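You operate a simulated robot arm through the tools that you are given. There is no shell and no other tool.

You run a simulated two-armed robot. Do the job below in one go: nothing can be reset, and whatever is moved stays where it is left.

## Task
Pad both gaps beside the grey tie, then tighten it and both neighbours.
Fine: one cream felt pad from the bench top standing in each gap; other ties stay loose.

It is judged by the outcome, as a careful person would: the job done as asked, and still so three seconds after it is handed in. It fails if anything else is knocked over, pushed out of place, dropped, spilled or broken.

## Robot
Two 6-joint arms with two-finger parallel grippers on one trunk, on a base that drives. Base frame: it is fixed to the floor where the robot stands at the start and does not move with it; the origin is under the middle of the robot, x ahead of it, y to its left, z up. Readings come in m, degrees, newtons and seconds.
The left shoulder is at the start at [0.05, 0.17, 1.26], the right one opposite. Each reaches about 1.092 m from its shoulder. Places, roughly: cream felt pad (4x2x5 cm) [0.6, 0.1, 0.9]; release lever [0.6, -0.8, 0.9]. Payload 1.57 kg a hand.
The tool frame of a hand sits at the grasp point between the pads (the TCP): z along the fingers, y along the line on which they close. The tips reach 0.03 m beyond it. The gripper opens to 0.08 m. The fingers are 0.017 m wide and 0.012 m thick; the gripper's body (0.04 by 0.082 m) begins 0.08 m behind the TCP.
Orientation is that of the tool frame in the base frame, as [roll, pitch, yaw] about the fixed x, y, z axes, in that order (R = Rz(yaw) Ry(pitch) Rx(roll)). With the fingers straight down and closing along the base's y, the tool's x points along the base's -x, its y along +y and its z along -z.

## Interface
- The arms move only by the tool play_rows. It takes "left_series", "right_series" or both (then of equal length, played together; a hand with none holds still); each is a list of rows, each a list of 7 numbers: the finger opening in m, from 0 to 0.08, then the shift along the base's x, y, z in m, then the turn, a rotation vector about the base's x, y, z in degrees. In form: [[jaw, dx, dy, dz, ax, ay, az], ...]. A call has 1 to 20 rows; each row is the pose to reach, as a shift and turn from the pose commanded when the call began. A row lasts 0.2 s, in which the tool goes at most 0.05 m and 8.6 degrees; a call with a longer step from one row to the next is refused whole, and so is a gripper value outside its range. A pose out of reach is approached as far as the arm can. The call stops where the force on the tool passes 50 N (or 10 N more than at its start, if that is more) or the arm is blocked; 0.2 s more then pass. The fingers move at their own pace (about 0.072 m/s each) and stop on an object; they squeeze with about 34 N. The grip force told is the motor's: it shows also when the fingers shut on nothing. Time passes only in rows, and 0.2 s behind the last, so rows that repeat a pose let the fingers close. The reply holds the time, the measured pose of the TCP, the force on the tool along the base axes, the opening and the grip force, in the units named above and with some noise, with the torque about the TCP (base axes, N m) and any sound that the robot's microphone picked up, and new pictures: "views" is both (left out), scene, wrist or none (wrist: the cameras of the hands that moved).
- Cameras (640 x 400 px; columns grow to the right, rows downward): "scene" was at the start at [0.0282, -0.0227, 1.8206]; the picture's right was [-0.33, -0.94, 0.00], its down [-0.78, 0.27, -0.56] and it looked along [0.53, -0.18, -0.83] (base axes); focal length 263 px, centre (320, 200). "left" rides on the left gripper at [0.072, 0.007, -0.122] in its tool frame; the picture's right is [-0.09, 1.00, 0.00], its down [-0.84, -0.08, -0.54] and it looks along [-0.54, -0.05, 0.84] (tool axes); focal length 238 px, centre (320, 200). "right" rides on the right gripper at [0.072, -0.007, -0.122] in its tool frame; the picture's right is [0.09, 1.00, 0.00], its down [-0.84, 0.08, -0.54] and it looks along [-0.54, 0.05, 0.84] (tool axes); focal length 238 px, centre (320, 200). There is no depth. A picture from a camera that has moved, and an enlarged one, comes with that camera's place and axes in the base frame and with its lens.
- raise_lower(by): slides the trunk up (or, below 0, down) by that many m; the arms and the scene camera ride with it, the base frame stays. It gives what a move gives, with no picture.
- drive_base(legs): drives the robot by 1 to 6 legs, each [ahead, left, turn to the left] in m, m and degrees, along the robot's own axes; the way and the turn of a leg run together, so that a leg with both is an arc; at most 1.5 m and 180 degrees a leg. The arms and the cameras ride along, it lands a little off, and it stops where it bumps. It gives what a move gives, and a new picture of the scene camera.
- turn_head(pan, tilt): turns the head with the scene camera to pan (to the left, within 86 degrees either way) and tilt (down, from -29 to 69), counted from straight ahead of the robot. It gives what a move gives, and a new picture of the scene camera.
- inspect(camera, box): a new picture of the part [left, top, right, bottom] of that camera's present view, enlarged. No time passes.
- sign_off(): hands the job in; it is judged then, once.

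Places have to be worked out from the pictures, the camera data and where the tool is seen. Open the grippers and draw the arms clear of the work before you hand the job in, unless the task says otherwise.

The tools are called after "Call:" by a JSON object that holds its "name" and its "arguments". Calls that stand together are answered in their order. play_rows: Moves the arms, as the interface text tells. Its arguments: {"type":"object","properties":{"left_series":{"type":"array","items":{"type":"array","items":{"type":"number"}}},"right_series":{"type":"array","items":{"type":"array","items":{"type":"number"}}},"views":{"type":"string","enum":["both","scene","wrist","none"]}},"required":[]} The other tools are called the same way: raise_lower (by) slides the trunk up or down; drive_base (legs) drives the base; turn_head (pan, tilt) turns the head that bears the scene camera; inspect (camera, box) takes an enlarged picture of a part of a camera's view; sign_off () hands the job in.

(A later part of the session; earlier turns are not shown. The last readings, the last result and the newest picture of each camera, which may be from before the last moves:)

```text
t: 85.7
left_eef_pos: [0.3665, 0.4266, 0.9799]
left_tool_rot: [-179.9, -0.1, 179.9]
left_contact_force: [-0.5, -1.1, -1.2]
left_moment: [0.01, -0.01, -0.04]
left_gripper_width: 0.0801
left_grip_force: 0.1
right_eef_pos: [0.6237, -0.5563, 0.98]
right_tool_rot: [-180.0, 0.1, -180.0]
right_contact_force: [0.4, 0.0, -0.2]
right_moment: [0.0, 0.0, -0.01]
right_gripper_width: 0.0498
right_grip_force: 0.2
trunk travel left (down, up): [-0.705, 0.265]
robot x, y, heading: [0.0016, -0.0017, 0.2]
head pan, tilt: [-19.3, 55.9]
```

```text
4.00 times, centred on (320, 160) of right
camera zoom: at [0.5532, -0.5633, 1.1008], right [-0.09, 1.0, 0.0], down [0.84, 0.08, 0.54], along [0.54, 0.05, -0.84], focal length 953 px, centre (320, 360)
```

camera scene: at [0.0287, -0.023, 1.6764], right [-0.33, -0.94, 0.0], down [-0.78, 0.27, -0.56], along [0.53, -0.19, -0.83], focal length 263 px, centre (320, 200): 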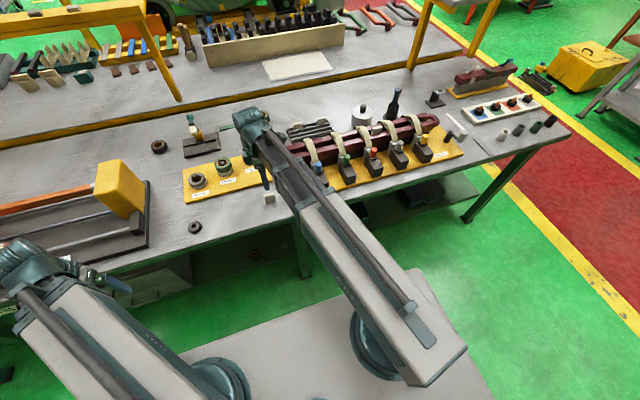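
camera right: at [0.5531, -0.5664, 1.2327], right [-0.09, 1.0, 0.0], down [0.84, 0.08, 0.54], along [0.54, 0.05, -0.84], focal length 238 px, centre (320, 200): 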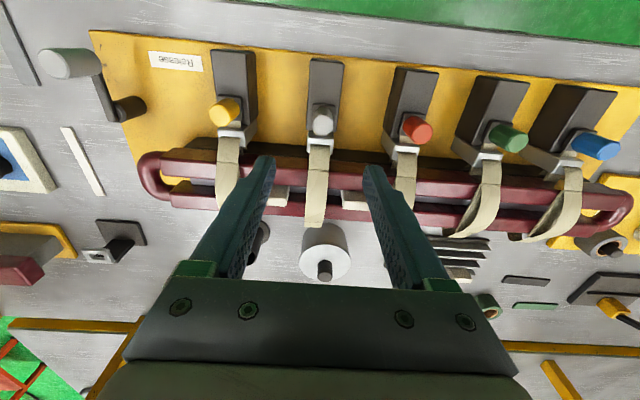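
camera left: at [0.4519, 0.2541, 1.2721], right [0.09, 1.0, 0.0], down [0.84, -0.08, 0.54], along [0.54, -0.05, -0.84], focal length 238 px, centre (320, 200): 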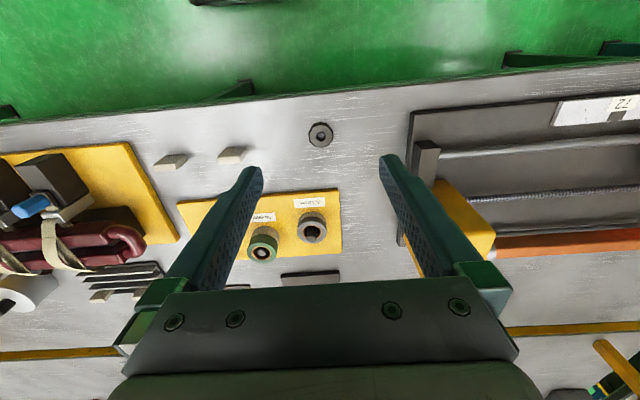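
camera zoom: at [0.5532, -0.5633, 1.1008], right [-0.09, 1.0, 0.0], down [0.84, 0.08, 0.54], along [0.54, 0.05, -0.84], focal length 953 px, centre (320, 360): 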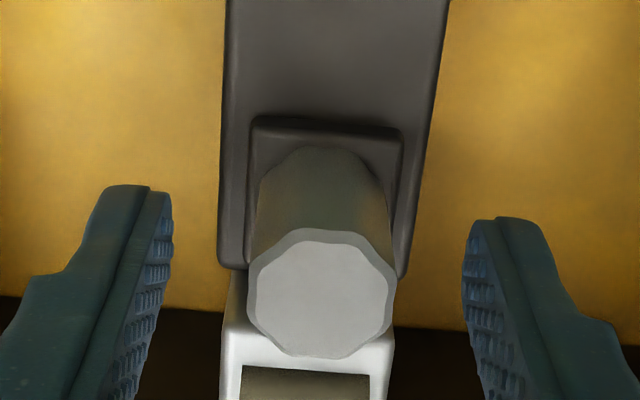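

The knob is centred between the fingers. Lowering 6 mm more and closing on it.

Call:
{"name": "raise_lower", "arguments": {"by": -0.006}}

Call:
{"name": "play_rows", "arguments": {"right_series": [[0.03, 0, 0, 0, 0, 0, 0], [0.015, 0, 0, 0, 0, 0, 0], [0.015, 0, 0, 0, 0, 0, 0], [0.015, 0, 0, 0, 0, 0, 0]], "views": "none"}}

Call:
{"name": "inspect", "arguments": {"camera": "right", "box": [240, 110, 400, 210]}}

```text
t: 86.3
left_eef_pos: [0.3666, 0.428, 0.9747]
left_tool_rot: [-179.9, -0.1, 179.9]
left_contact_force: [-0.1, -0.3, 0.3]
left_moment: [0.03, 0.0, 0.01]
left_gripper_width: 0.0801
left_grip_force: 0.1
right_eef_pos: [0.6233, -0.5564, 0.9739]
right_tool_rot: [-179.9, -0.1, -180.0]
right_contact_force: [-0.3, -0.2, -0.3]
right_moment: [0.01, -0.02, 0.03]
right_gripper_width: 0.0499
right_grip_force: 0.1
trunk travel left (down, up): [-0.699, 0.271]
robot x, y, heading: [0.0005, 0.001, 0.0]
head pan, tilt: [-19.3, 55.9]
```

```text
t: 87.3
left_eef_pos: [0.367, 0.4273, 0.9739]
left_tool_rot: [-179.9, -0.1, 179.9]
left_contact_force: [0.5, -0.3, -0.2]
left_moment: [0.01, 0.01, 0.02]
left_gripper_width: 0.0802
left_grip_force: 0.0
right_eef_pos: [0.6252, -0.5571, 0.974]
right_tool_rot: [-180.0, 0.0, -180.0]
right_contact_force: [-1.0, 1.0, -1.6]
right_moment: [-0.56, -0.06, 0.0]
right_gripper_width: 0.0237
right_grip_force: 36.2
trunk travel left (down, up): [-0.699, 0.271]
robot x, y, heading: [0.002, -0.0, -0.1]
head pan, tilt: [-19.3, 55.9]
```

```text
4.00 times, centred on (320, 160) of right
camera zoom: at [0.5533, -0.5631, 1.0948], right [-0.09, 1.0, 0.0], down [0.84, 0.08, 0.54], along [0.54, 0.05, -0.84], focal length 953 px, centre (320, 360)
```

zoom: 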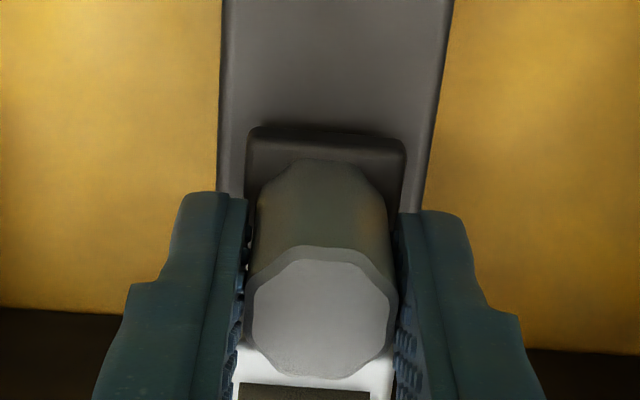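

Grey knob is gripped (2.4 cm). I'll pull it gently toward -x and watch force and sound.

Call:
{"name": "play_rows", "arguments": {"right_series": [[0.015, -0.004, 0, 0, 0, 0, 0], [0.015, -0.008, 0, 0, 0, 0, 0], [0.015, -0.012, 0, 0, 0, 0, 0], [0.015, -0.016, 0, 0, 0, 0, 0]], "views": "wrist"}}

Call:
{"name": "inspect", "arguments": {"camera": "right", "box": [240, 110, 400, 210]}}

```text
t: 88.3
left_eef_pos: [0.3672, 0.4263, 0.9746]
left_tool_rot: [-179.9, -0.1, 179.8]
left_contact_force: [-0.4, 0.4, 0.2]
left_moment: [0.01, -0.03, 0.03]
left_gripper_width: 0.0801
left_grip_force: 0.1
right_eef_pos: [0.6101, -0.5573, 0.9736]
right_tool_rot: [180.0, 0.1, -180.0]
right_contact_force: [5.9, -3.4, 6.3]
right_moment: [0.33, -0.6, 0.01]
right_gripper_width: 0.0234
right_grip_force: 36.4
trunk travel left (down, up): [-0.699, 0.271]
robot x, y, heading: [0.0039, 0.0018, -0.1]
head pan, tilt: [-19.3, 55.9]
camera right: at [0.5372, -0.5632, 1.0947], right [-0.09, 1.0, 0.0], down [0.84, 0.08, 0.54], along [0.54, 0.05, -0.84], focal length 238 px, centre (320, 200)
```

right: 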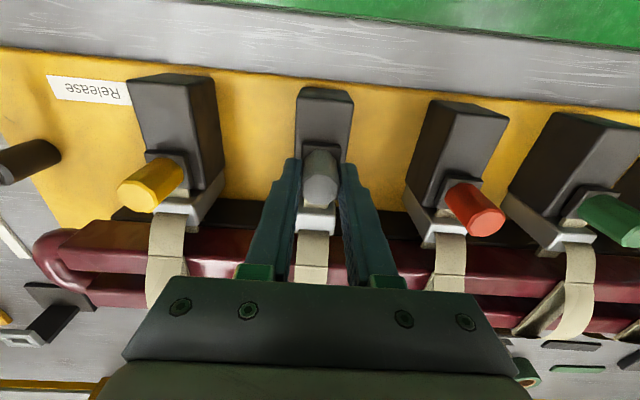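

```text
4.00 times, centred on (320, 160) of right
camera zoom: at [0.5372, -0.5632, 1.0947], right [-0.09, 1.0, 0.0], down [0.84, 0.08, 0.54], along [0.54, 0.05, -0.84], focal length 953 px, centre (320, 360)
```

zoom: 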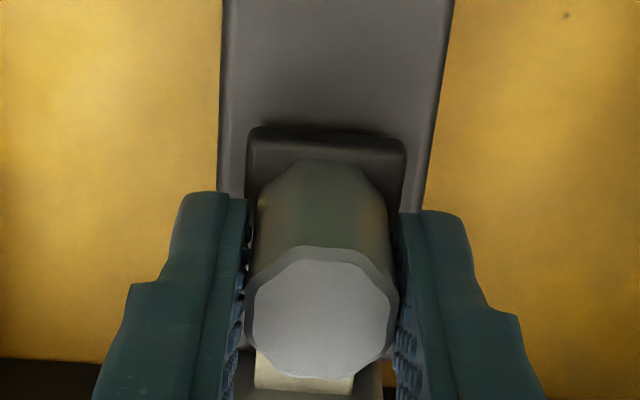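

The slider moves with the hand at only ≈6 N. Continuing the pull in small steps until it gets tight.

Call:
{"name": "play_rows", "arguments": {"right_series": [[0.015, -0.004, 0, 0, 0, 0, 0], [0.015, -0.008, 0, 0, 0, 0, 0], [0.015, -0.012, 0, 0, 0, 0, 0], [0.015, -0.016, 0, 0, 0, 0, 0]], "views": "wrist"}}

Call:
{"name": "inspect", "arguments": {"camera": "right", "box": [240, 90, 400, 190]}}

```text
t: 89.3
left_eef_pos: [0.3678, 0.4267, 0.9744]
left_tool_rot: [-179.9, -0.2, 179.9]
left_contact_force: [0.1, 0.4, -0.2]
left_moment: [-0.03, -0.02, -0.02]
left_gripper_width: 0.0799
left_grip_force: 0.0
right_eef_pos: [0.5937, -0.5562, 0.974]
right_tool_rot: [180.0, 0.0, 180.0]
right_contact_force: [5.5, -5.9, 8.3]
right_moment: [0.34, -0.33, 0.07]
right_gripper_width: 0.0234
right_grip_force: 36.1
trunk travel left (down, up): [-0.699, 0.271]
robot x, y, heading: [-0.0017, 0.0003, 0.0]
head pan, tilt: [-19.3, 55.9]
camera right: at [0.5217, -0.5632, 1.0947], right [-0.09, 1.0, 0.0], down [0.84, 0.08, 0.54], along [0.54, 0.05, -0.84], focal length 238 px, centre (320, 200)
```

right: 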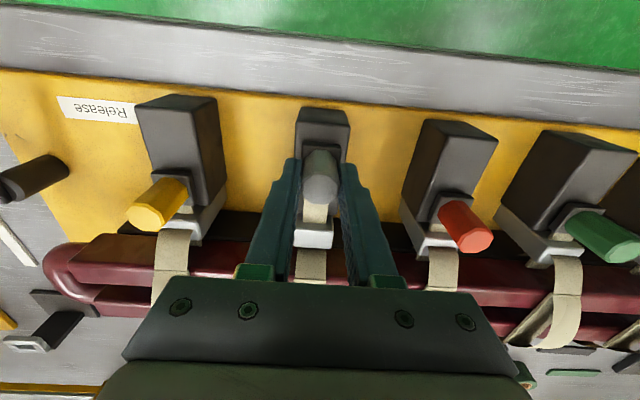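

```text
4.00 times, centred on (320, 140) of right
camera zoom: at [0.5217, -0.5632, 1.0947], right [-0.09, 1.0, 0.0], down [0.84, 0.08, 0.54], along [0.54, 0.05, -0.84], focal length 953 px, centre (320, 440)
```

zoom: 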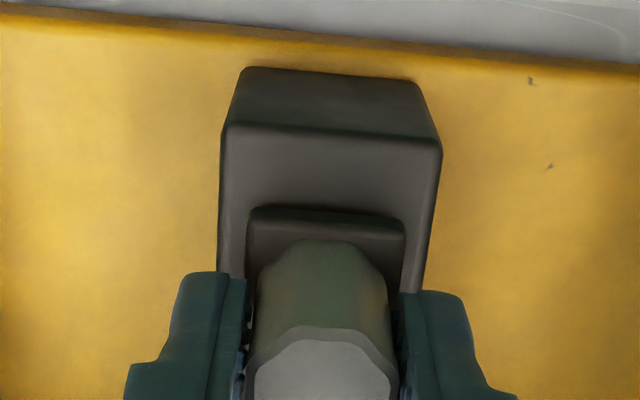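

About 1.4 cm of block remains ahead of the slider and the force is still low; continuing.

Call:
{"name": "play_rows", "arguments": {"right_series": [[0.015, -0.003, 0, 0, 0, 0, 0], [0.015, -0.006, 0, 0, 0, 0, 0], [0.015, -0.009, 0, 0, 0, 0, 0], [0.015, -0.012, 0, 0, 0, 0, 0]], "views": "wrist"}}

Call:
{"name": "inspect", "arguments": {"camera": "right", "box": [240, 90, 400, 190]}}

```text
t: 90.3
left_eef_pos: [0.3671, 0.4259, 0.9727]
left_tool_rot: [-179.9, -0.1, 179.9]
left_contact_force: [-0.7, -0.3, 0.2]
left_moment: [0.02, -0.05, -0.01]
left_gripper_width: 0.08
left_grip_force: 0.1
right_eef_pos: [0.5813, -0.5562, 0.9741]
right_tool_rot: [-179.9, 0.0, 179.9]
right_contact_force: [6.1, -0.7, 4.0]
right_moment: [-0.62, -0.13, -0.1]
right_gripper_width: 0.0235
right_grip_force: 35.8
trunk travel left (down, up): [-0.699, 0.271]
robot x, y, heading: [-0.0007, 0.0008, 0.1]
head pan, tilt: [-19.3, 55.9]
camera right: at [0.5101, -0.5632, 1.0947], right [-0.09, 1.0, 0.0], down [0.84, 0.08, 0.54], along [0.54, 0.05, -0.84], focal length 238 px, centre (320, 200)
```

right: 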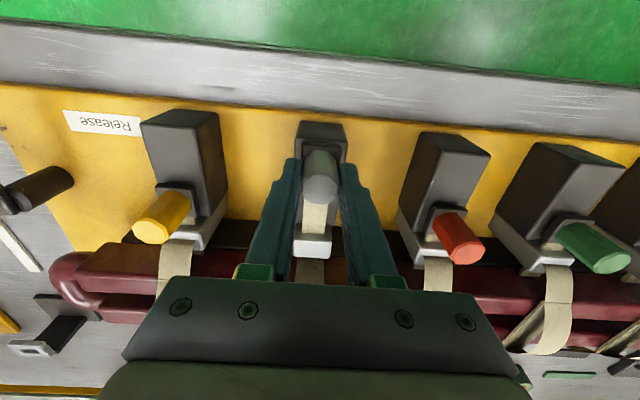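

```text
4.00 times, centred on (320, 140) of right
camera zoom: at [0.5101, -0.5632, 1.0947], right [-0.09, 1.0, 0.0], down [0.84, 0.08, 0.54], along [0.54, 0.05, -0.84], focal length 953 px, centre (320, 440)
```

zoom: 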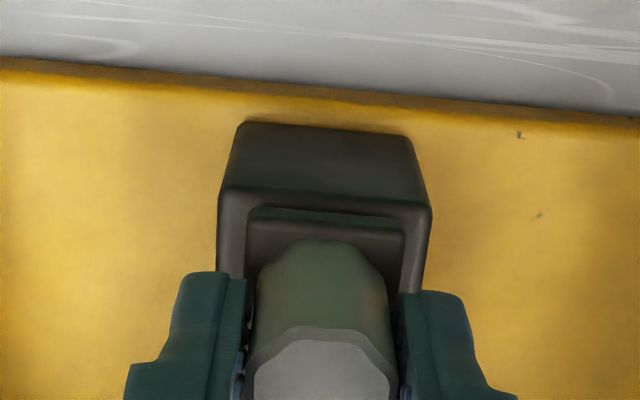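

Nearly at the block's end now (≈3 mm left). A few more 2 mm steps to find the tight end stop.

Call:
{"name": "play_rows", "arguments": {"right_series": [[0.015, -0.002, 0, 0, 0, 0, 0], [0.015, -0.004, 0, 0, 0, 0, 0], [0.015, -0.006, 0, 0, 0, 0, 0], [0.015, -0.008, 0, 0, 0, 0, 0]], "views": "wrist"}}

Call:
{"name": "inspect", "arguments": {"camera": "right", "box": [240, 90, 400, 190]}}

Call:
{"name": "inspect", "arguments": {"camera": "scene", "box": [300, 100, 460, 200]}}

```text
t: 91.3
left_eef_pos: [0.368, 0.4276, 0.9746]
left_tool_rot: [-179.9, -0.1, 180.0]
left_contact_force: [0.2, 0.3, -0.4]
left_moment: [-0.01, -0.01, -0.01]
left_gripper_width: 0.0799
left_grip_force: 0.1
right_eef_pos: [0.5731, -0.5565, 0.974]
right_tool_rot: [-180.0, 0.0, -180.0]
right_contact_force: [12.5, -2.0, 10.2]
right_moment: [-0.31, 0.51, 0.0]
right_gripper_width: 0.0234
right_grip_force: 35.4
trunk travel left (down, up): [-0.699, 0.271]
robot x, y, heading: [0.0002, -0.0055, 0.1]
head pan, tilt: [-19.3, 55.9]
camera right: at [0.5031, -0.5632, 1.0947], right [-0.09, 1.0, 0.0], down [0.84, 0.08, 0.54], along [0.54, 0.05, -0.84], focal length 238 px, centre (320, 200)
```

right: 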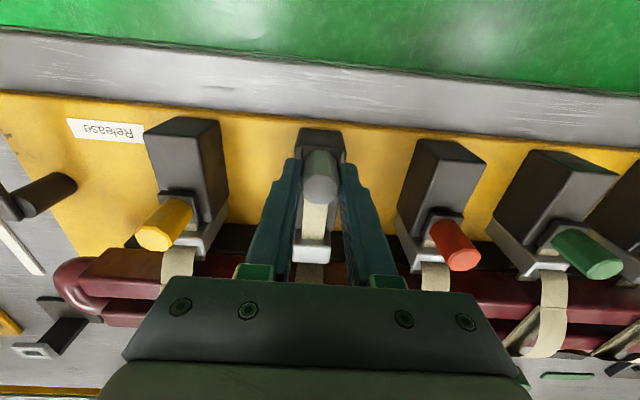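

```text
4.00 times, centred on (320, 140) of right
camera zoom: at [0.5031, -0.5632, 1.0947], right [-0.09, 1.0, 0.0], down [0.84, 0.08, 0.54], along [0.54, 0.05, -0.84], focal length 953 px, centre (320, 440)
```

zoom: 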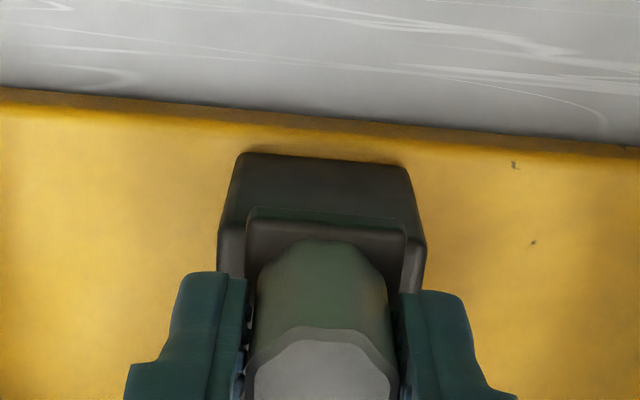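

```text
4.00 times, centred on (380, 150) of scene
camera zoom: at [0.0299, -0.023, 1.6447], right [-0.33, -0.94, 0.0], down [-0.78, 0.27, -0.56], along [0.53, -0.19, -0.83], focal length 1052 px, centre (80, 400)
```

zoom: 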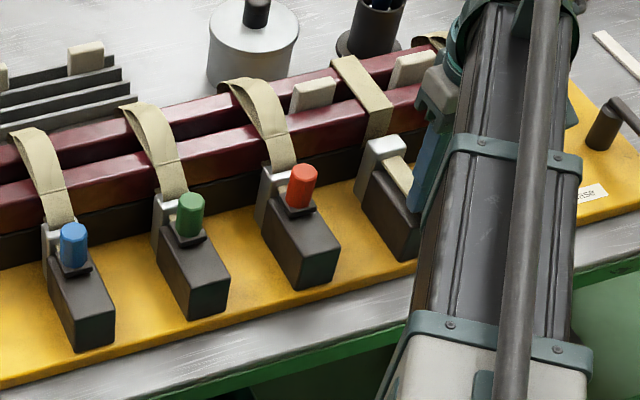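

The grey strap now lies flat on the bars and the force is rising (12.5 N). A few more millimetres to find the stop.

Call:
{"name": "play_rows", "arguments": {"right_series": [[0.015, -0.002, 0, 0, 0, 0, 0], [0.015, -0.004, 0, 0, 0, 0, 0], [0.015, -0.006, 0, 0, 0, 0, 0]], "views": "none"}}

Call:
{"name": "inspect", "arguments": {"camera": "right", "box": [240, 90, 400, 190]}}

Call:
{"name": "inspect", "arguments": {"camera": "scene", "box": [340, 100, 440, 170]}}

```text
t: 92.1
left_eef_pos: [0.3669, 0.4275, 0.9727]
left_tool_rot: [-180.0, -0.1, 179.9]
left_contact_force: [0.4, 0.2, 0.0]
left_moment: [0.0, 0.01, -0.03]
left_gripper_width: 0.08
left_grip_force: 0.0
right_eef_pos: [0.5742, -0.5572, 0.9741]
right_tool_rot: [-179.9, 0.8, -179.8]
right_contact_force: [5.6, -0.1, 7.4]
right_moment: [0.92, -0.03, 0.23]
right_gripper_width: 0.0236
right_grip_force: 35.7
trunk travel left (down, up): [-0.699, 0.271]
robot x, y, heading: [0.0024, 0.0017, 0.2]
head pan, tilt: [-19.3, 55.9]
stopped in row 3 (right hand): the force on the tool passed its limit at 51 N (the readings are from after the stop); the commanded pose is now the measured one
```

```text
4.00 times, centred on (320, 140) of right
camera zoom: at [0.5011, -0.5632, 1.0936], right [-0.1, 1.0, 0.0], down [0.83, 0.08, 0.55], along [0.55, 0.05, -0.83], focal length 953 px, centre (320, 440)
```

zoom: 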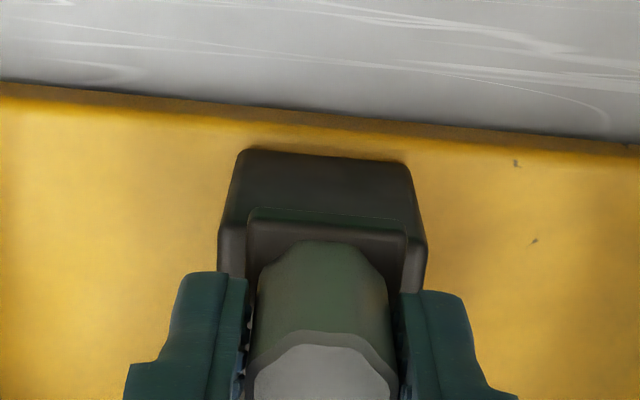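

```text
5.71 times, centred on (390, 135) of scene
camera zoom: at [0.0294, -0.0232, 1.6442], right [-0.33, -0.94, 0.0], down [-0.78, 0.27, -0.56], along [0.53, -0.18, -0.83], focal length 1503 px, centre (-80, 571)
```

zoom: 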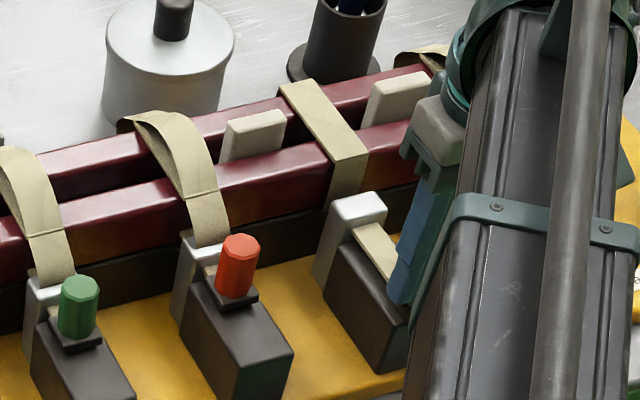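

Hard stop at 51 N with the grey strap pulled flat: tight. I'll open the jaw and watch whether the slider stays.

Call:
{"name": "play_rows", "arguments": {"right_series": [[0.026, 0, 0, 0, 0, 0, 0], [0.04, 0, 0, 0, 0, 0, 0], [0.05, 0, 0, 0, 0, 0, 0], [0.05, 0, 0, 0, 0, 0.8, -0.2]], "views": "none"}}

Call:
{"name": "inspect", "arguments": {"camera": "right", "box": [240, 90, 400, 190]}}

Call:
{"name": "raise_lower", "arguments": {"by": 0.07}}

Call:
{"name": "inspect", "arguments": {"camera": "right", "box": [200, 80, 440, 230]}}

```text
t: 93.1
left_eef_pos: [0.3685, 0.4267, 0.9738]
left_tool_rot: [-179.9, -0.1, -179.9]
left_contact_force: [-0.4, 0.9, -0.4]
left_moment: [-0.01, 0.0, 0.01]
left_gripper_width: 0.0799
left_grip_force: 0.1
right_eef_pos: [0.5719, -0.5569, 0.9737]
right_tool_rot: [-179.8, -0.3, 180.0]
right_contact_force: [-0.1, -0.3, 0.5]
right_moment: [-0.01, -0.01, -0.03]
right_gripper_width: 0.0501
right_grip_force: 0.2
trunk travel left (down, up): [-0.699, 0.271]
robot x, y, heading: [0.0022, 0.0007, 0.1]
head pan, tilt: [-19.3, 55.9]
```

```text
4.00 times, centred on (320, 140) of right
camera zoom: at [0.5013, -0.5633, 1.095], right [-0.09, 1.0, 0.0], down [0.84, 0.08, 0.54], along [0.54, 0.05, -0.84], focal length 953 px, centre (320, 440)
```

zoom: 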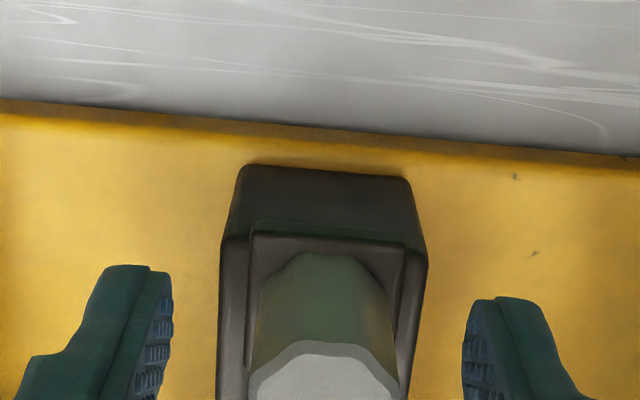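

```text
t: 94.2
left_eef_pos: [0.3676, 0.4279, 1.043]
left_tool_rot: [-179.9, -0.1, -180.0]
left_contact_force: [0.5, 0.3, 0.0]
left_moment: [0.03, -0.01, 0.03]
left_gripper_width: 0.0799
left_grip_force: 0.1
right_eef_pos: [0.5725, -0.5565, 1.0446]
right_tool_rot: [-179.8, -0.2, 179.9]
right_contact_force: [-0.4, -0.1, 0.3]
right_moment: [0.01, -0.01, -0.02]
right_gripper_width: 0.0503
right_grip_force: 0.0
trunk travel left (down, up): [-0.769, 0.201]
robot x, y, heading: [-0.0002, 0.0017, -0.0]
head pan, tilt: [-19.3, 55.9]
```

```text
2.67 times, centred on (320, 155) of right
camera zoom: at [0.5015, -0.5632, 1.1649], right [-0.09, 1.0, 0.0], down [0.84, 0.08, 0.54], along [0.54, 0.05, -0.84], focal length 636 px, centre (320, 320)
```

zoom: 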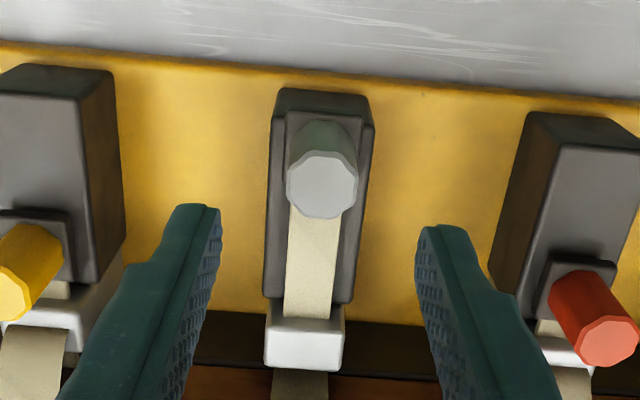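

The grey slider stayed at the tight end. Next, the yellow tie: knob at ≈(0.624, -0.6675). Moving above it.

Call:
{"name": "play_rows", "arguments": {"right_series": [[0.05, 0.017, -0.037, 0, 0, -0.2, 0], [0.05, 0.034, -0.074, 0, 0, -0.2, 0], [0.05, 0.052, -0.111, 0, 0, -0.2, 0], [0.05, 0.052, -0.111, 0, 0, -0.2, 0]], "views": "none"}}

Call:
{"name": "raise_lower", "arguments": {"by": -0.043}}

Call:
{"name": "inspect", "arguments": {"camera": "right", "box": [240, 110, 400, 210]}}

```text
t: 95.2
left_eef_pos: [0.3671, 0.4272, 1.0435]
left_tool_rot: [-179.9, -0.1, 179.9]
left_contact_force: [0.6, 0.4, -1.0]
left_moment: [0.02, -0.04, 0.03]
left_gripper_width: 0.0802
left_grip_force: 0.1
right_eef_pos: [0.6241, -0.666, 1.0438]
right_tool_rot: [-179.8, 0.1, 179.8]
right_contact_force: [0.8, -0.3, -0.1]
right_moment: [0.01, 0.0, 0.0]
right_gripper_width: 0.0502
right_grip_force: 0.0
trunk travel left (down, up): [-0.769, 0.201]
robot x, y, heading: [0.002, 0.0006, -0.2]
head pan, tilt: [-19.3, 55.9]
```

```text
t: 96.0
left_eef_pos: [0.367, 0.4265, 1.0008]
left_tool_rot: [-179.9, -0.1, 180.0]
left_contact_force: [-0.1, -0.7, -0.4]
left_moment: [0.0, 0.02, 0.0]
left_gripper_width: 0.0798
left_grip_force: 0.0
right_eef_pos: [0.6262, -0.6653, 1.0009]
right_tool_rot: [-179.8, 0.0, 179.9]
right_contact_force: [0.0, 0.0, 0.4]
right_moment: [0.01, -0.01, 0.04]
right_gripper_width: 0.0502
right_grip_force: 0.1
trunk travel left (down, up): [-0.726, 0.244]
robot x, y, heading: [0.001, 0.0012, -0.2]
head pan, tilt: [-19.3, 55.9]
```

```text
4.00 times, centred on (320, 160) of right
camera zoom: at [0.5539, -0.6722, 1.1218], right [-0.09, 1.0, 0.0], down [0.84, 0.08, 0.54], along [0.54, 0.05, -0.84], focal length 953 px, centre (320, 360)
```

zoom: 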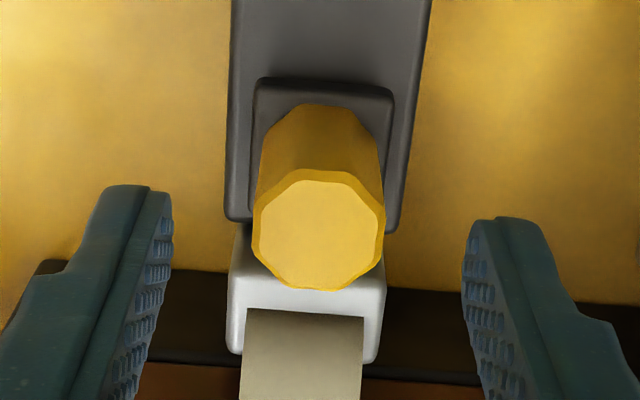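

The yellow knob is centred just like the grey one was. Lowering to the same grip height, closing, and pulling in the same way.

Call:
{"name": "raise_lower", "arguments": {"by": -0.027}}

Call:
{"name": "play_rows", "arguments": {"right_series": [[0.03, 0, 0, 0, 0, 0, 0], [0.015, 0, 0, 0, 0, 0, 0], [0.015, 0, 0, 0, 0, 0, 0], [0.015, 0, 0, 0, 0, 0, 0]], "views": "none"}}

Call:
{"name": "play_rows", "arguments": {"right_series": [[0.015, -0.004, 0, 0, 0, 0, 0], [0.015, -0.008, 0, 0, 0, 0, 0], [0.015, -0.012, 0, 0, 0, 0, 0], [0.015, -0.016, 0, 0, 0, 0, 0], [0.015, -0.02, 0, 0, 0, 0, 0], [0.015, -0.024, 0, 0, 0, 0, 0], [0.015, -0.028, 0, 0, 0, 0, 0], [0.015, -0.032, 0, 0, 0, 0, 0]], "views": "wrist"}}

```text
t: 96.8
left_eef_pos: [0.3673, 0.4269, 0.9746]
left_tool_rot: [-180.0, -0.1, -180.0]
left_contact_force: [0.3, -1.0, 0.3]
left_moment: [-0.01, 0.01, -0.02]
left_gripper_width: 0.08
left_grip_force: 0.0
right_eef_pos: [0.6232, -0.6657, 0.9739]
right_tool_rot: [-179.8, 0.2, 179.9]
right_contact_force: [0.0, -0.6, -0.7]
right_moment: [0.01, 0.02, -0.06]
right_gripper_width: 0.0497
right_grip_force: 0.0
trunk travel left (down, up): [-0.699, 0.271]
robot x, y, heading: [0.0025, -0.0023, -0.1]
head pan, tilt: [-19.3, 55.9]
```

```text
t: 97.8
left_eef_pos: [0.368, 0.4274, 0.9742]
left_tool_rot: [-179.9, -0.2, 179.9]
left_contact_force: [0.5, -0.3, 0.2]
left_moment: [0.01, 0.0, 0.0]
left_gripper_width: 0.0801
left_grip_force: 0.0
right_eef_pos: [0.6248, -0.6667, 0.9739]
right_tool_rot: [-179.7, 0.2, 180.0]
right_contact_force: [1.7, -5.0, 4.7]
right_moment: [0.67, 0.0, 0.03]
right_gripper_width: 0.0238
right_grip_force: 35.9
trunk travel left (down, up): [-0.699, 0.271]
robot x, y, heading: [0.0011, 0.0006, -0.2]
head pan, tilt: [-19.3, 55.9]
```

```text
t: 99.6
left_eef_pos: [0.3666, 0.4259, 0.9738]
left_tool_rot: [-179.9, -0.2, -180.0]
left_contact_force: [0.0, -0.5, -0.9]
left_moment: [0.01, 0.01, 0.01]
left_gripper_width: 0.0799
left_grip_force: 0.1
right_eef_pos: [0.5928, -0.6656, 0.974]
right_tool_rot: [-179.9, 0.2, 179.9]
right_contact_force: [7.0, -13.5, 11.8]
right_moment: [0.35, -0.34, 0.07]
right_gripper_width: 0.0237
right_grip_force: 35.3
trunk travel left (down, up): [-0.699, 0.271]
robot x, y, heading: [0.004, -0.0021, -0.0]
head pan, tilt: [-19.3, 55.9]
camera right: at [0.5215, -0.6725, 1.0947], right [-0.09, 1.0, 0.0], down [0.84, 0.08, 0.54], along [0.54, 0.05, -0.84], focal length 238 px, centre (320, 200)
```

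right: 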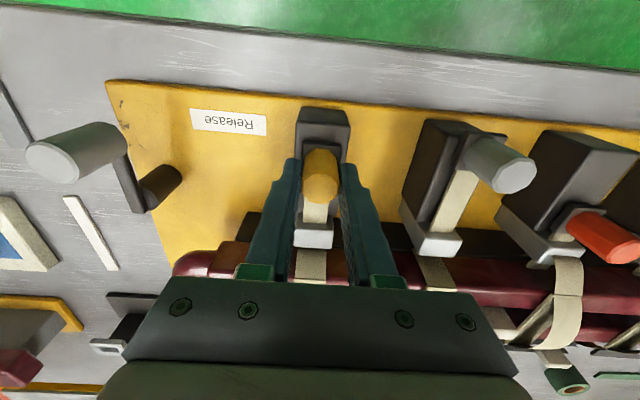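

Yellow slider is moving (3.2 cm so far) while the grey one stays tight. Continuing to the stop, easing 1 mm in -y to reduce side load.

Call:
{"name": "play_rows", "arguments": {"right_series": [[0.015, -0.003, -0.001, 0, 0, 0, 0], [0.015, -0.006, -0.001, 0, 0, 0, 0], [0.015, -0.009, -0.001, 0, 0, 0, 0], [0.015, -0.012, -0.001, 0, 0, 0, 0], [0.015, -0.015, -0.001, 0, 0, 0, 0], [0.015, -0.018, -0.001, 0, 0, 0, 0], [0.015, -0.02, -0.001, 0, 0, 0, 0], [0.015, -0.022, -0.001, 0, 0, 0, 0], [0.015, -0.024, -0.001, 0, 0, 0, 0], [0.015, -0.026, -0.001, 0, 0, 0, 0], [0.015, -0.028, -0.001, 0, 0, 0, 0]], "views": "wrist"}}

Call:
{"name": "inspect", "arguments": {"camera": "right", "box": [240, 90, 400, 190]}}

```text
t: 101.8
left_eef_pos: [0.3669, 0.4286, 0.9738]
left_tool_rot: [-179.8, -0.1, -180.0]
left_contact_force: [-0.2, 1.0, -0.3]
left_moment: [0.01, -0.02, -0.01]
left_gripper_width: 0.0802
left_grip_force: 0.0
right_eef_pos: [0.5739, -0.6653, 0.974]
right_tool_rot: [-179.7, 0.9, -179.8]
right_contact_force: [6.9, -0.6, 7.8]
right_moment: [1.02, 0.1, 0.29]
right_gripper_width: 0.0238
right_grip_force: 35.7
trunk travel left (down, up): [-0.699, 0.271]
robot x, y, heading: [0.0005, -0.002, 0.1]
head pan, tilt: [-19.3, 55.9]
stopped in row 11 (right hand): the force on the tool passed its limit at 52 N (the readings are from after the stop); the commanded pose is now the measured one
camera right: at [0.5021, -0.6727, 1.0936], right [-0.1, 1.0, -0.01], down [0.83, 0.08, 0.55], along [0.55, 0.05, -0.83], focal length 238 px, centre (320, 200)
```

right: 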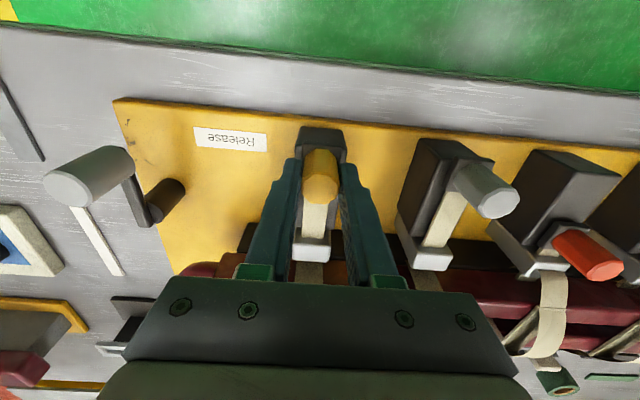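

```text
4.00 times, centred on (320, 140) of right
camera zoom: at [0.5021, -0.6727, 1.0936], right [-0.1, 1.0, -0.01], down [0.83, 0.08, 0.55], along [0.55, 0.05, -0.83], focal length 953 px, centre (320, 440)
```

zoom: 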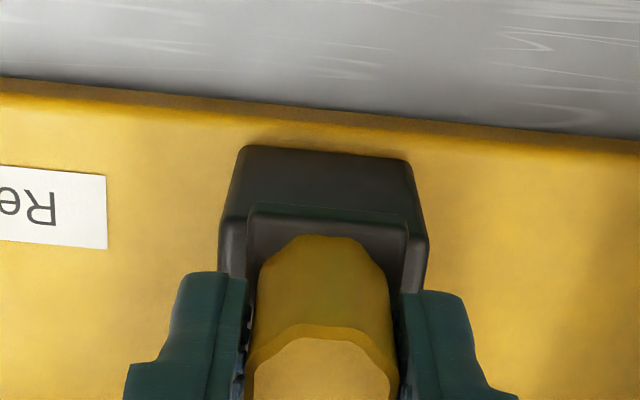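

Yellow reached its end stop too (52 N). Release, raise, and check that it holds, then move toward the red knob at ≈(0.623, -0.448).

Call:
{"name": "play_rows", "arguments": {"right_series": [[0.026, 0, 0, 0, 0, 0, 0], [0.04, 0, 0, 0, 0, 0, 0], [0.05, 0, 0, 0, 0, 0, 0], [0.05, 0, 0, 0, 0.3, 0.9, -0.2]], "views": "none"}}

Call:
{"name": "raise_lower", "arguments": {"by": 0.07}}

Call:
{"name": "play_rows", "arguments": {"right_series": [[0.05, 0.012, 0.045, 0, 0, 0, 0], [0.05, 0.022, 0.09, 0, 0, 0, 0], [0.05, 0.032, 0.135, 0, 0, 0, 0], [0.05, 0.044, 0.18, 0, 0, 0, 0], [0.05, 0.05, 0.217, 0, 0, 0, 0], [0.05, 0.05, 0.217, 0, 0, 0, 0]], "views": "wrist"}}

Call:
{"name": "inspect", "arguments": {"camera": "right", "box": [200, 80, 440, 230]}}

```text
t: 102.8
left_eef_pos: [0.367, 0.4261, 0.9741]
left_tool_rot: [-179.9, -0.1, 180.0]
left_contact_force: [0.2, -0.9, -0.6]
left_moment: [-0.01, 0.01, -0.01]
left_gripper_width: 0.0801
left_grip_force: 0.0
right_eef_pos: [0.5724, -0.6671, 0.9752]
right_tool_rot: [-179.9, -0.3, 179.8]
right_contact_force: [-0.2, -0.6, 1.1]
right_moment: [0.02, -0.01, 0.02]
right_gripper_width: 0.0498
right_grip_force: 0.0
trunk travel left (down, up): [-0.699, 0.271]
robot x, y, heading: [0.0006, -0.0002, 0.1]
head pan, tilt: [-19.3, 55.9]
```

```text
t: 103.9
left_eef_pos: [0.3668, 0.4275, 1.0447]
left_tool_rot: [-179.8, -0.1, -180.0]
left_contact_force: [-0.1, -0.6, 1.0]
left_moment: [0.01, -0.04, 0.04]
left_gripper_width: 0.0801
left_grip_force: 0.1
right_eef_pos: [0.5732, -0.6679, 1.0438]
right_tool_rot: [-179.8, -0.3, 179.9]
right_contact_force: [0.4, 0.2, -0.8]
right_moment: [0.01, 0.0, -0.04]
right_gripper_width: 0.0502
right_grip_force: 0.1
trunk travel left (down, up): [-0.769, 0.201]
robot x, y, heading: [0.0036, -0.0021, 0.0]
head pan, tilt: [-19.3, 55.9]
```

```text
t: 105.3
left_eef_pos: [0.3688, 0.4264, 1.0454]
left_tool_rot: [-179.9, -0.1, -180.0]
left_contact_force: [-0.7, 0.7, -0.3]
left_moment: [0.01, 0.0, 0.01]
left_gripper_width: 0.0801
left_grip_force: 0.0
right_eef_pos: [0.6204, -0.4503, 1.0441]
right_tool_rot: [-179.9, -0.3, 180.0]
right_contact_force: [-0.4, -0.2, 0.0]
right_moment: [0.0, 0.01, -0.01]
right_gripper_width: 0.05
right_grip_force: 0.1
trunk travel left (down, up): [-0.769, 0.201]
robot x, y, heading: [-0.0018, 0.0007, 0.1]
head pan, tilt: [-19.3, 55.9]
camera right: at [0.5498, -0.4564, 1.165], right [-0.09, 1.0, 0.0], down [0.84, 0.08, 0.54], along [0.54, 0.05, -0.84], focal length 238 px, centre (320, 200)
```

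right: 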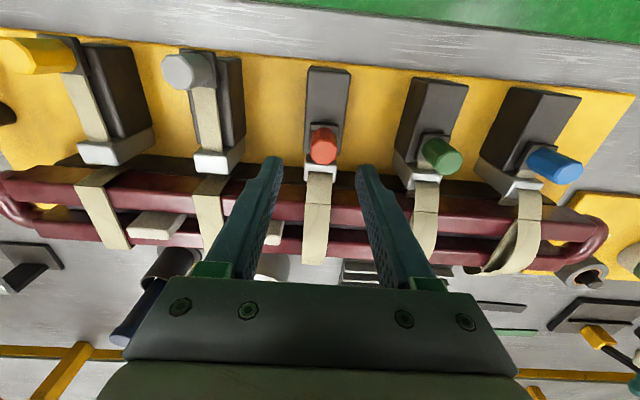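

```text
2.67 times, centred on (320, 155) of right
camera zoom: at [0.5498, -0.4564, 1.165], right [-0.09, 1.0, 0.0], down [0.84, 0.08, 0.54], along [0.54, 0.05, -0.84], focal length 636 px, centre (320, 320)
```

zoom: 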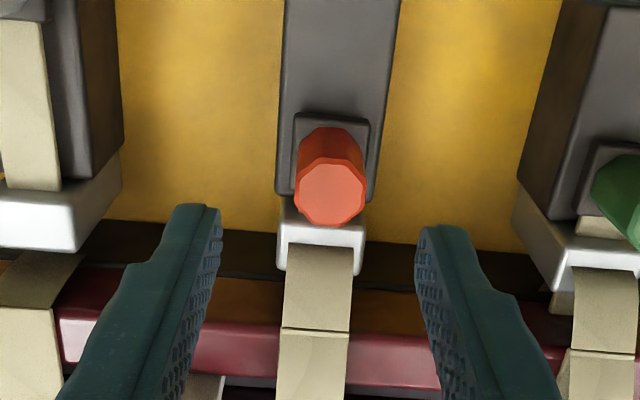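

Grey and yellow hold tight. The red knob is ≈4 mm further in x and 3 mm in y; correcting and lowering to check.

Call:
{"name": "play_rows", "arguments": {"right_series": [[0.05, 0.004, 0.003, 0, 0, -0.2, 0], [0.05, 0.004, 0.003, 0, 0, -0.2, 0]], "views": "none"}}

Call:
{"name": "raise_lower", "arguments": {"by": -0.043}}

Call:
{"name": "inspect", "arguments": {"camera": "right", "box": [240, 110, 400, 210]}}

```text
t: 105.9
left_eef_pos: [0.3678, 0.4271, 1.044]
left_tool_rot: [-179.9, -0.1, -179.9]
left_contact_force: [-0.2, 0.4, -0.3]
left_moment: [0.04, 0.03, 0.0]
left_gripper_width: 0.0801
left_grip_force: 0.2
right_eef_pos: [0.6252, -0.447, 1.043]
right_tool_rot: [-179.9, -0.1, 179.9]
right_contact_force: [0.6, -0.1, -0.8]
right_moment: [-0.02, -0.01, -0.02]
right_gripper_width: 0.0501
right_grip_force: 0.2
trunk travel left (down, up): [-0.769, 0.201]
robot x, y, heading: [0.0023, -0.001, 0.3]
head pan, tilt: [-19.3, 55.9]
```

```text
t: 106.8
left_eef_pos: [0.3671, 0.4278, 1.0005]
left_tool_rot: [-179.9, -0.1, 179.9]
left_contact_force: [0.2, 0.7, 0.6]
left_moment: [-0.03, 0.01, 0.0]
left_gripper_width: 0.0802
left_grip_force: 0.1
right_eef_pos: [0.6237, -0.4479, 1.0013]
right_tool_rot: [-179.9, 0.0, 179.9]
right_contact_force: [0.3, 0.0, 0.0]
right_moment: [-0.02, 0.04, 0.0]
right_gripper_width: 0.05
right_grip_force: 0.0
trunk travel left (down, up): [-0.726, 0.244]
robot x, y, heading: [-0.0004, 0.0019, 0.2]
head pan, tilt: [-19.3, 55.9]
```

```text
4.00 times, centred on (320, 160) of right
camera zoom: at [0.5535, -0.4539, 1.1219], right [-0.09, 1.0, 0.0], down [0.84, 0.08, 0.54], along [0.54, 0.05, -0.84], focal length 953 px, centre (320, 360)
```

zoom: 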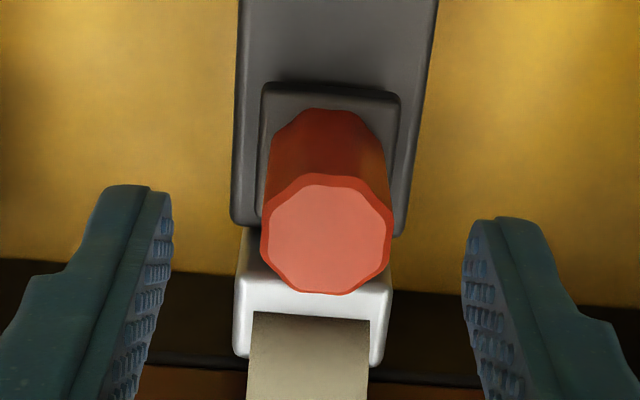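

Centred (about 1 mm to +y). Lowering, closing and pulling the red slider to its stop.

Call:
{"name": "play_rows", "arguments": {"right_series": [[0.05, 0.0, 0.001, 0, 0, 0, 0]], "views": "none"}}

Call:
{"name": "raise_lower", "arguments": {"by": -0.027}}

Call:
{"name": "play_rows", "arguments": {"right_series": [[0.03, 0, 0, 0, 0, 0, 0], [0.015, 0, 0, 0, 0, 0, 0], [0.015, 0, 0, 0, 0, 0, 0], [0.015, 0, 0, 0, 0, 0, 0]], "views": "none"}}

Call:
{"name": "play_rows", "arguments": {"right_series": [[0.015, -0.004, 0, 0, 0, 0, 0], [0.015, -0.008, 0, 0, 0, 0, 0], [0.015, -0.012, 0, 0, 0, 0, 0], [0.015, -0.016, 0, 0, 0, 0, 0], [0.015, -0.02, 0, 0, 0, 0, 0], [0.015, -0.024, 0, 0, 0, 0, 0], [0.015, -0.028, 0, 0, 0, 0, 0], [0.015, -0.032, 0, 0, 0, 0, 0], [0.015, -0.036, 0, 0, 0, 0, 0]], "views": "wrist"}}

```text
t: 107.2
left_eef_pos: [0.368, 0.4275, 1.0006]
left_tool_rot: [-179.9, -0.1, 180.0]
left_contact_force: [0.7, -0.5, -0.6]
left_moment: [0.01, -0.03, 0.02]
left_gripper_width: 0.0799
left_grip_force: 0.0
right_eef_pos: [0.6243, -0.4463, 1.0016]
right_tool_rot: [-179.8, 0.1, 179.9]
right_contact_force: [-0.1, 0.1, -0.4]
right_moment: [-0.03, 0.0, -0.01]
right_gripper_width: 0.0499
right_grip_force: 0.1
trunk travel left (down, up): [-0.726, 0.244]
robot x, y, heading: [0.0048, -0.0024, 0.2]
head pan, tilt: [-19.3, 55.9]
```

```text
t: 107.9
left_eef_pos: [0.3665, 0.4278, 0.9744]
left_tool_rot: [-179.9, -0.1, 180.0]
left_contact_force: [0.1, -0.4, 0.7]
left_moment: [-0.03, 0.01, 0.01]
left_gripper_width: 0.0799
left_grip_force: 0.1
right_eef_pos: [0.6247, -0.4473, 0.9743]
right_tool_rot: [-180.0, 0.0, 180.0]
right_contact_force: [1.0, -0.1, -0.8]
right_moment: [0.0, 0.0, 0.03]
right_gripper_width: 0.05
right_grip_force: 0.1
trunk travel left (down, up): [-0.699, 0.271]
robot x, y, heading: [0.0035, -0.001, 0.1]
head pan, tilt: [-19.3, 55.9]
```

```text
t: 108.9
left_eef_pos: [0.3671, 0.4272, 0.9741]
left_tool_rot: [-179.9, -0.1, 179.9]
left_contact_force: [-1.0, -0.1, 0.0]
left_moment: [0.01, 0.02, -0.01]
left_gripper_width: 0.0801
left_grip_force: 0.1
right_eef_pos: [0.6252, -0.4461, 0.9737]
right_tool_rot: [-180.0, 0.0, 179.9]
right_contact_force: [0.8, -2.0, 2.5]
right_moment: [0.64, 0.01, 0.02]
right_gripper_width: 0.0233
right_grip_force: 35.9
trunk travel left (down, up): [-0.699, 0.271]
robot x, y, heading: [0.0034, -0.0012, 0.0]
head pan, tilt: [-19.3, 55.9]
```

```text
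t: 110.9
left_eef_pos: [0.3667, 0.4273, 0.9737]
left_tool_rot: [-179.9, -0.1, -179.9]
left_contact_force: [-0.5, 0.2, -0.7]
left_moment: [0.01, 0.04, 0.0]
left_gripper_width: 0.08
left_grip_force: 0.1
right_eef_pos: [0.5898, -0.4475, 0.9732]
right_tool_rot: [-179.9, 0.0, 179.9]
right_contact_force: [5.8, -5.0, 7.7]
right_moment: [0.47, -0.41, -0.04]
right_gripper_width: 0.0236
right_grip_force: 36.0
trunk travel left (down, up): [-0.699, 0.271]
robot x, y, heading: [0.002, 0.0011, -0.0]
head pan, tilt: [-19.3, 55.9]
camera right: at [0.5177, -0.4529, 1.0948], right [-0.09, 1.0, 0.0], down [0.84, 0.08, 0.54], along [0.54, 0.05, -0.84], focal length 238 px, centre (320, 200)
```

right: 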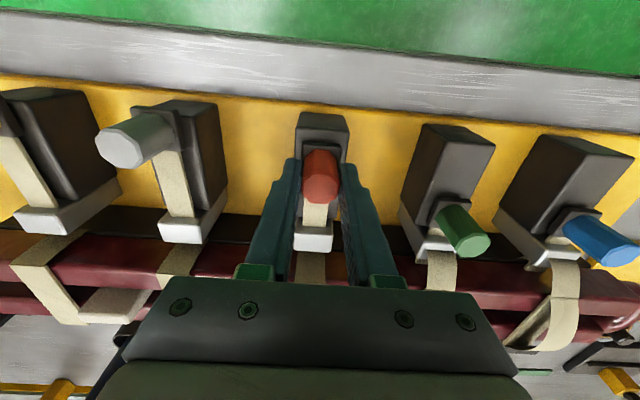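

Red slider is moving smoothly. Continuing to its end stop.

Call:
{"name": "play_rows", "arguments": {"right_series": [[0.015, -0.003, 0, 0, 0, 0, 0], [0.015, -0.006, 0, 0, 0, 0, 0], [0.015, -0.009, 0, 0, 0, 0, 0], [0.015, -0.012, 0, 0, 0, 0, 0], [0.015, -0.014, 0, 0, 0, 0, 0], [0.015, -0.016, 0, 0, 0, 0, 0], [0.015, -0.018, 0, 0, 0, 0, 0], [0.015, -0.02, 0, 0, 0, 0, 0], [0.015, -0.022, 0, 0, 0, 0, 0], [0.015, -0.024, 0, 0, 0, 0, 0]], "views": "wrist"}}

Call:
{"name": "inspect", "arguments": {"camera": "right", "box": [240, 90, 400, 190]}}

```text
t: 112.8
left_eef_pos: [0.3676, 0.4272, 0.9736]
left_tool_rot: [-179.8, 0.0, -179.9]
left_contact_force: [-0.4, 0.1, 0.3]
left_moment: [0.0, 0.0, 0.01]
left_gripper_width: 0.08
left_grip_force: 0.1
right_eef_pos: [0.574, -0.4471, 0.973]
right_tool_rot: [-179.7, 0.7, -179.9]
right_contact_force: [5.5, 0.0, 8.4]
right_moment: [0.92, -0.1, 0.23]
right_gripper_width: 0.0238
right_grip_force: 35.6
trunk travel left (down, up): [-0.699, 0.271]
robot x, y, heading: [-0.0006, -0.0005, 0.1]
head pan, tilt: [-19.3, 55.9]
stopped in row 9 (right hand): the force on the tool passed its limit at 52 N (the readings are from after the stop); the commanded pose is now the measured one
camera right: at [0.5016, -0.453, 1.0936], right [-0.09, 1.0, 0.0], down [0.83, 0.08, 0.55], along [0.55, 0.05, -0.83], focal length 238 px, centre (320, 200)
```

right: 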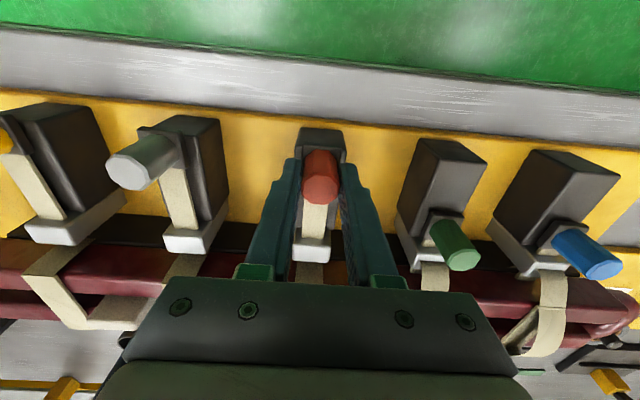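

```text
4.00 times, centred on (320, 140) of right
camera zoom: at [0.5016, -0.453, 1.0936], right [-0.09, 1.0, 0.0], down [0.83, 0.08, 0.55], along [0.55, 0.05, -0.83], focal length 953 px, centre (320, 440)
```

zoom: 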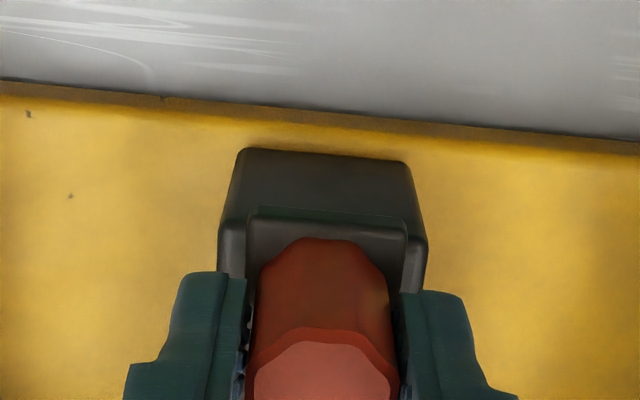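

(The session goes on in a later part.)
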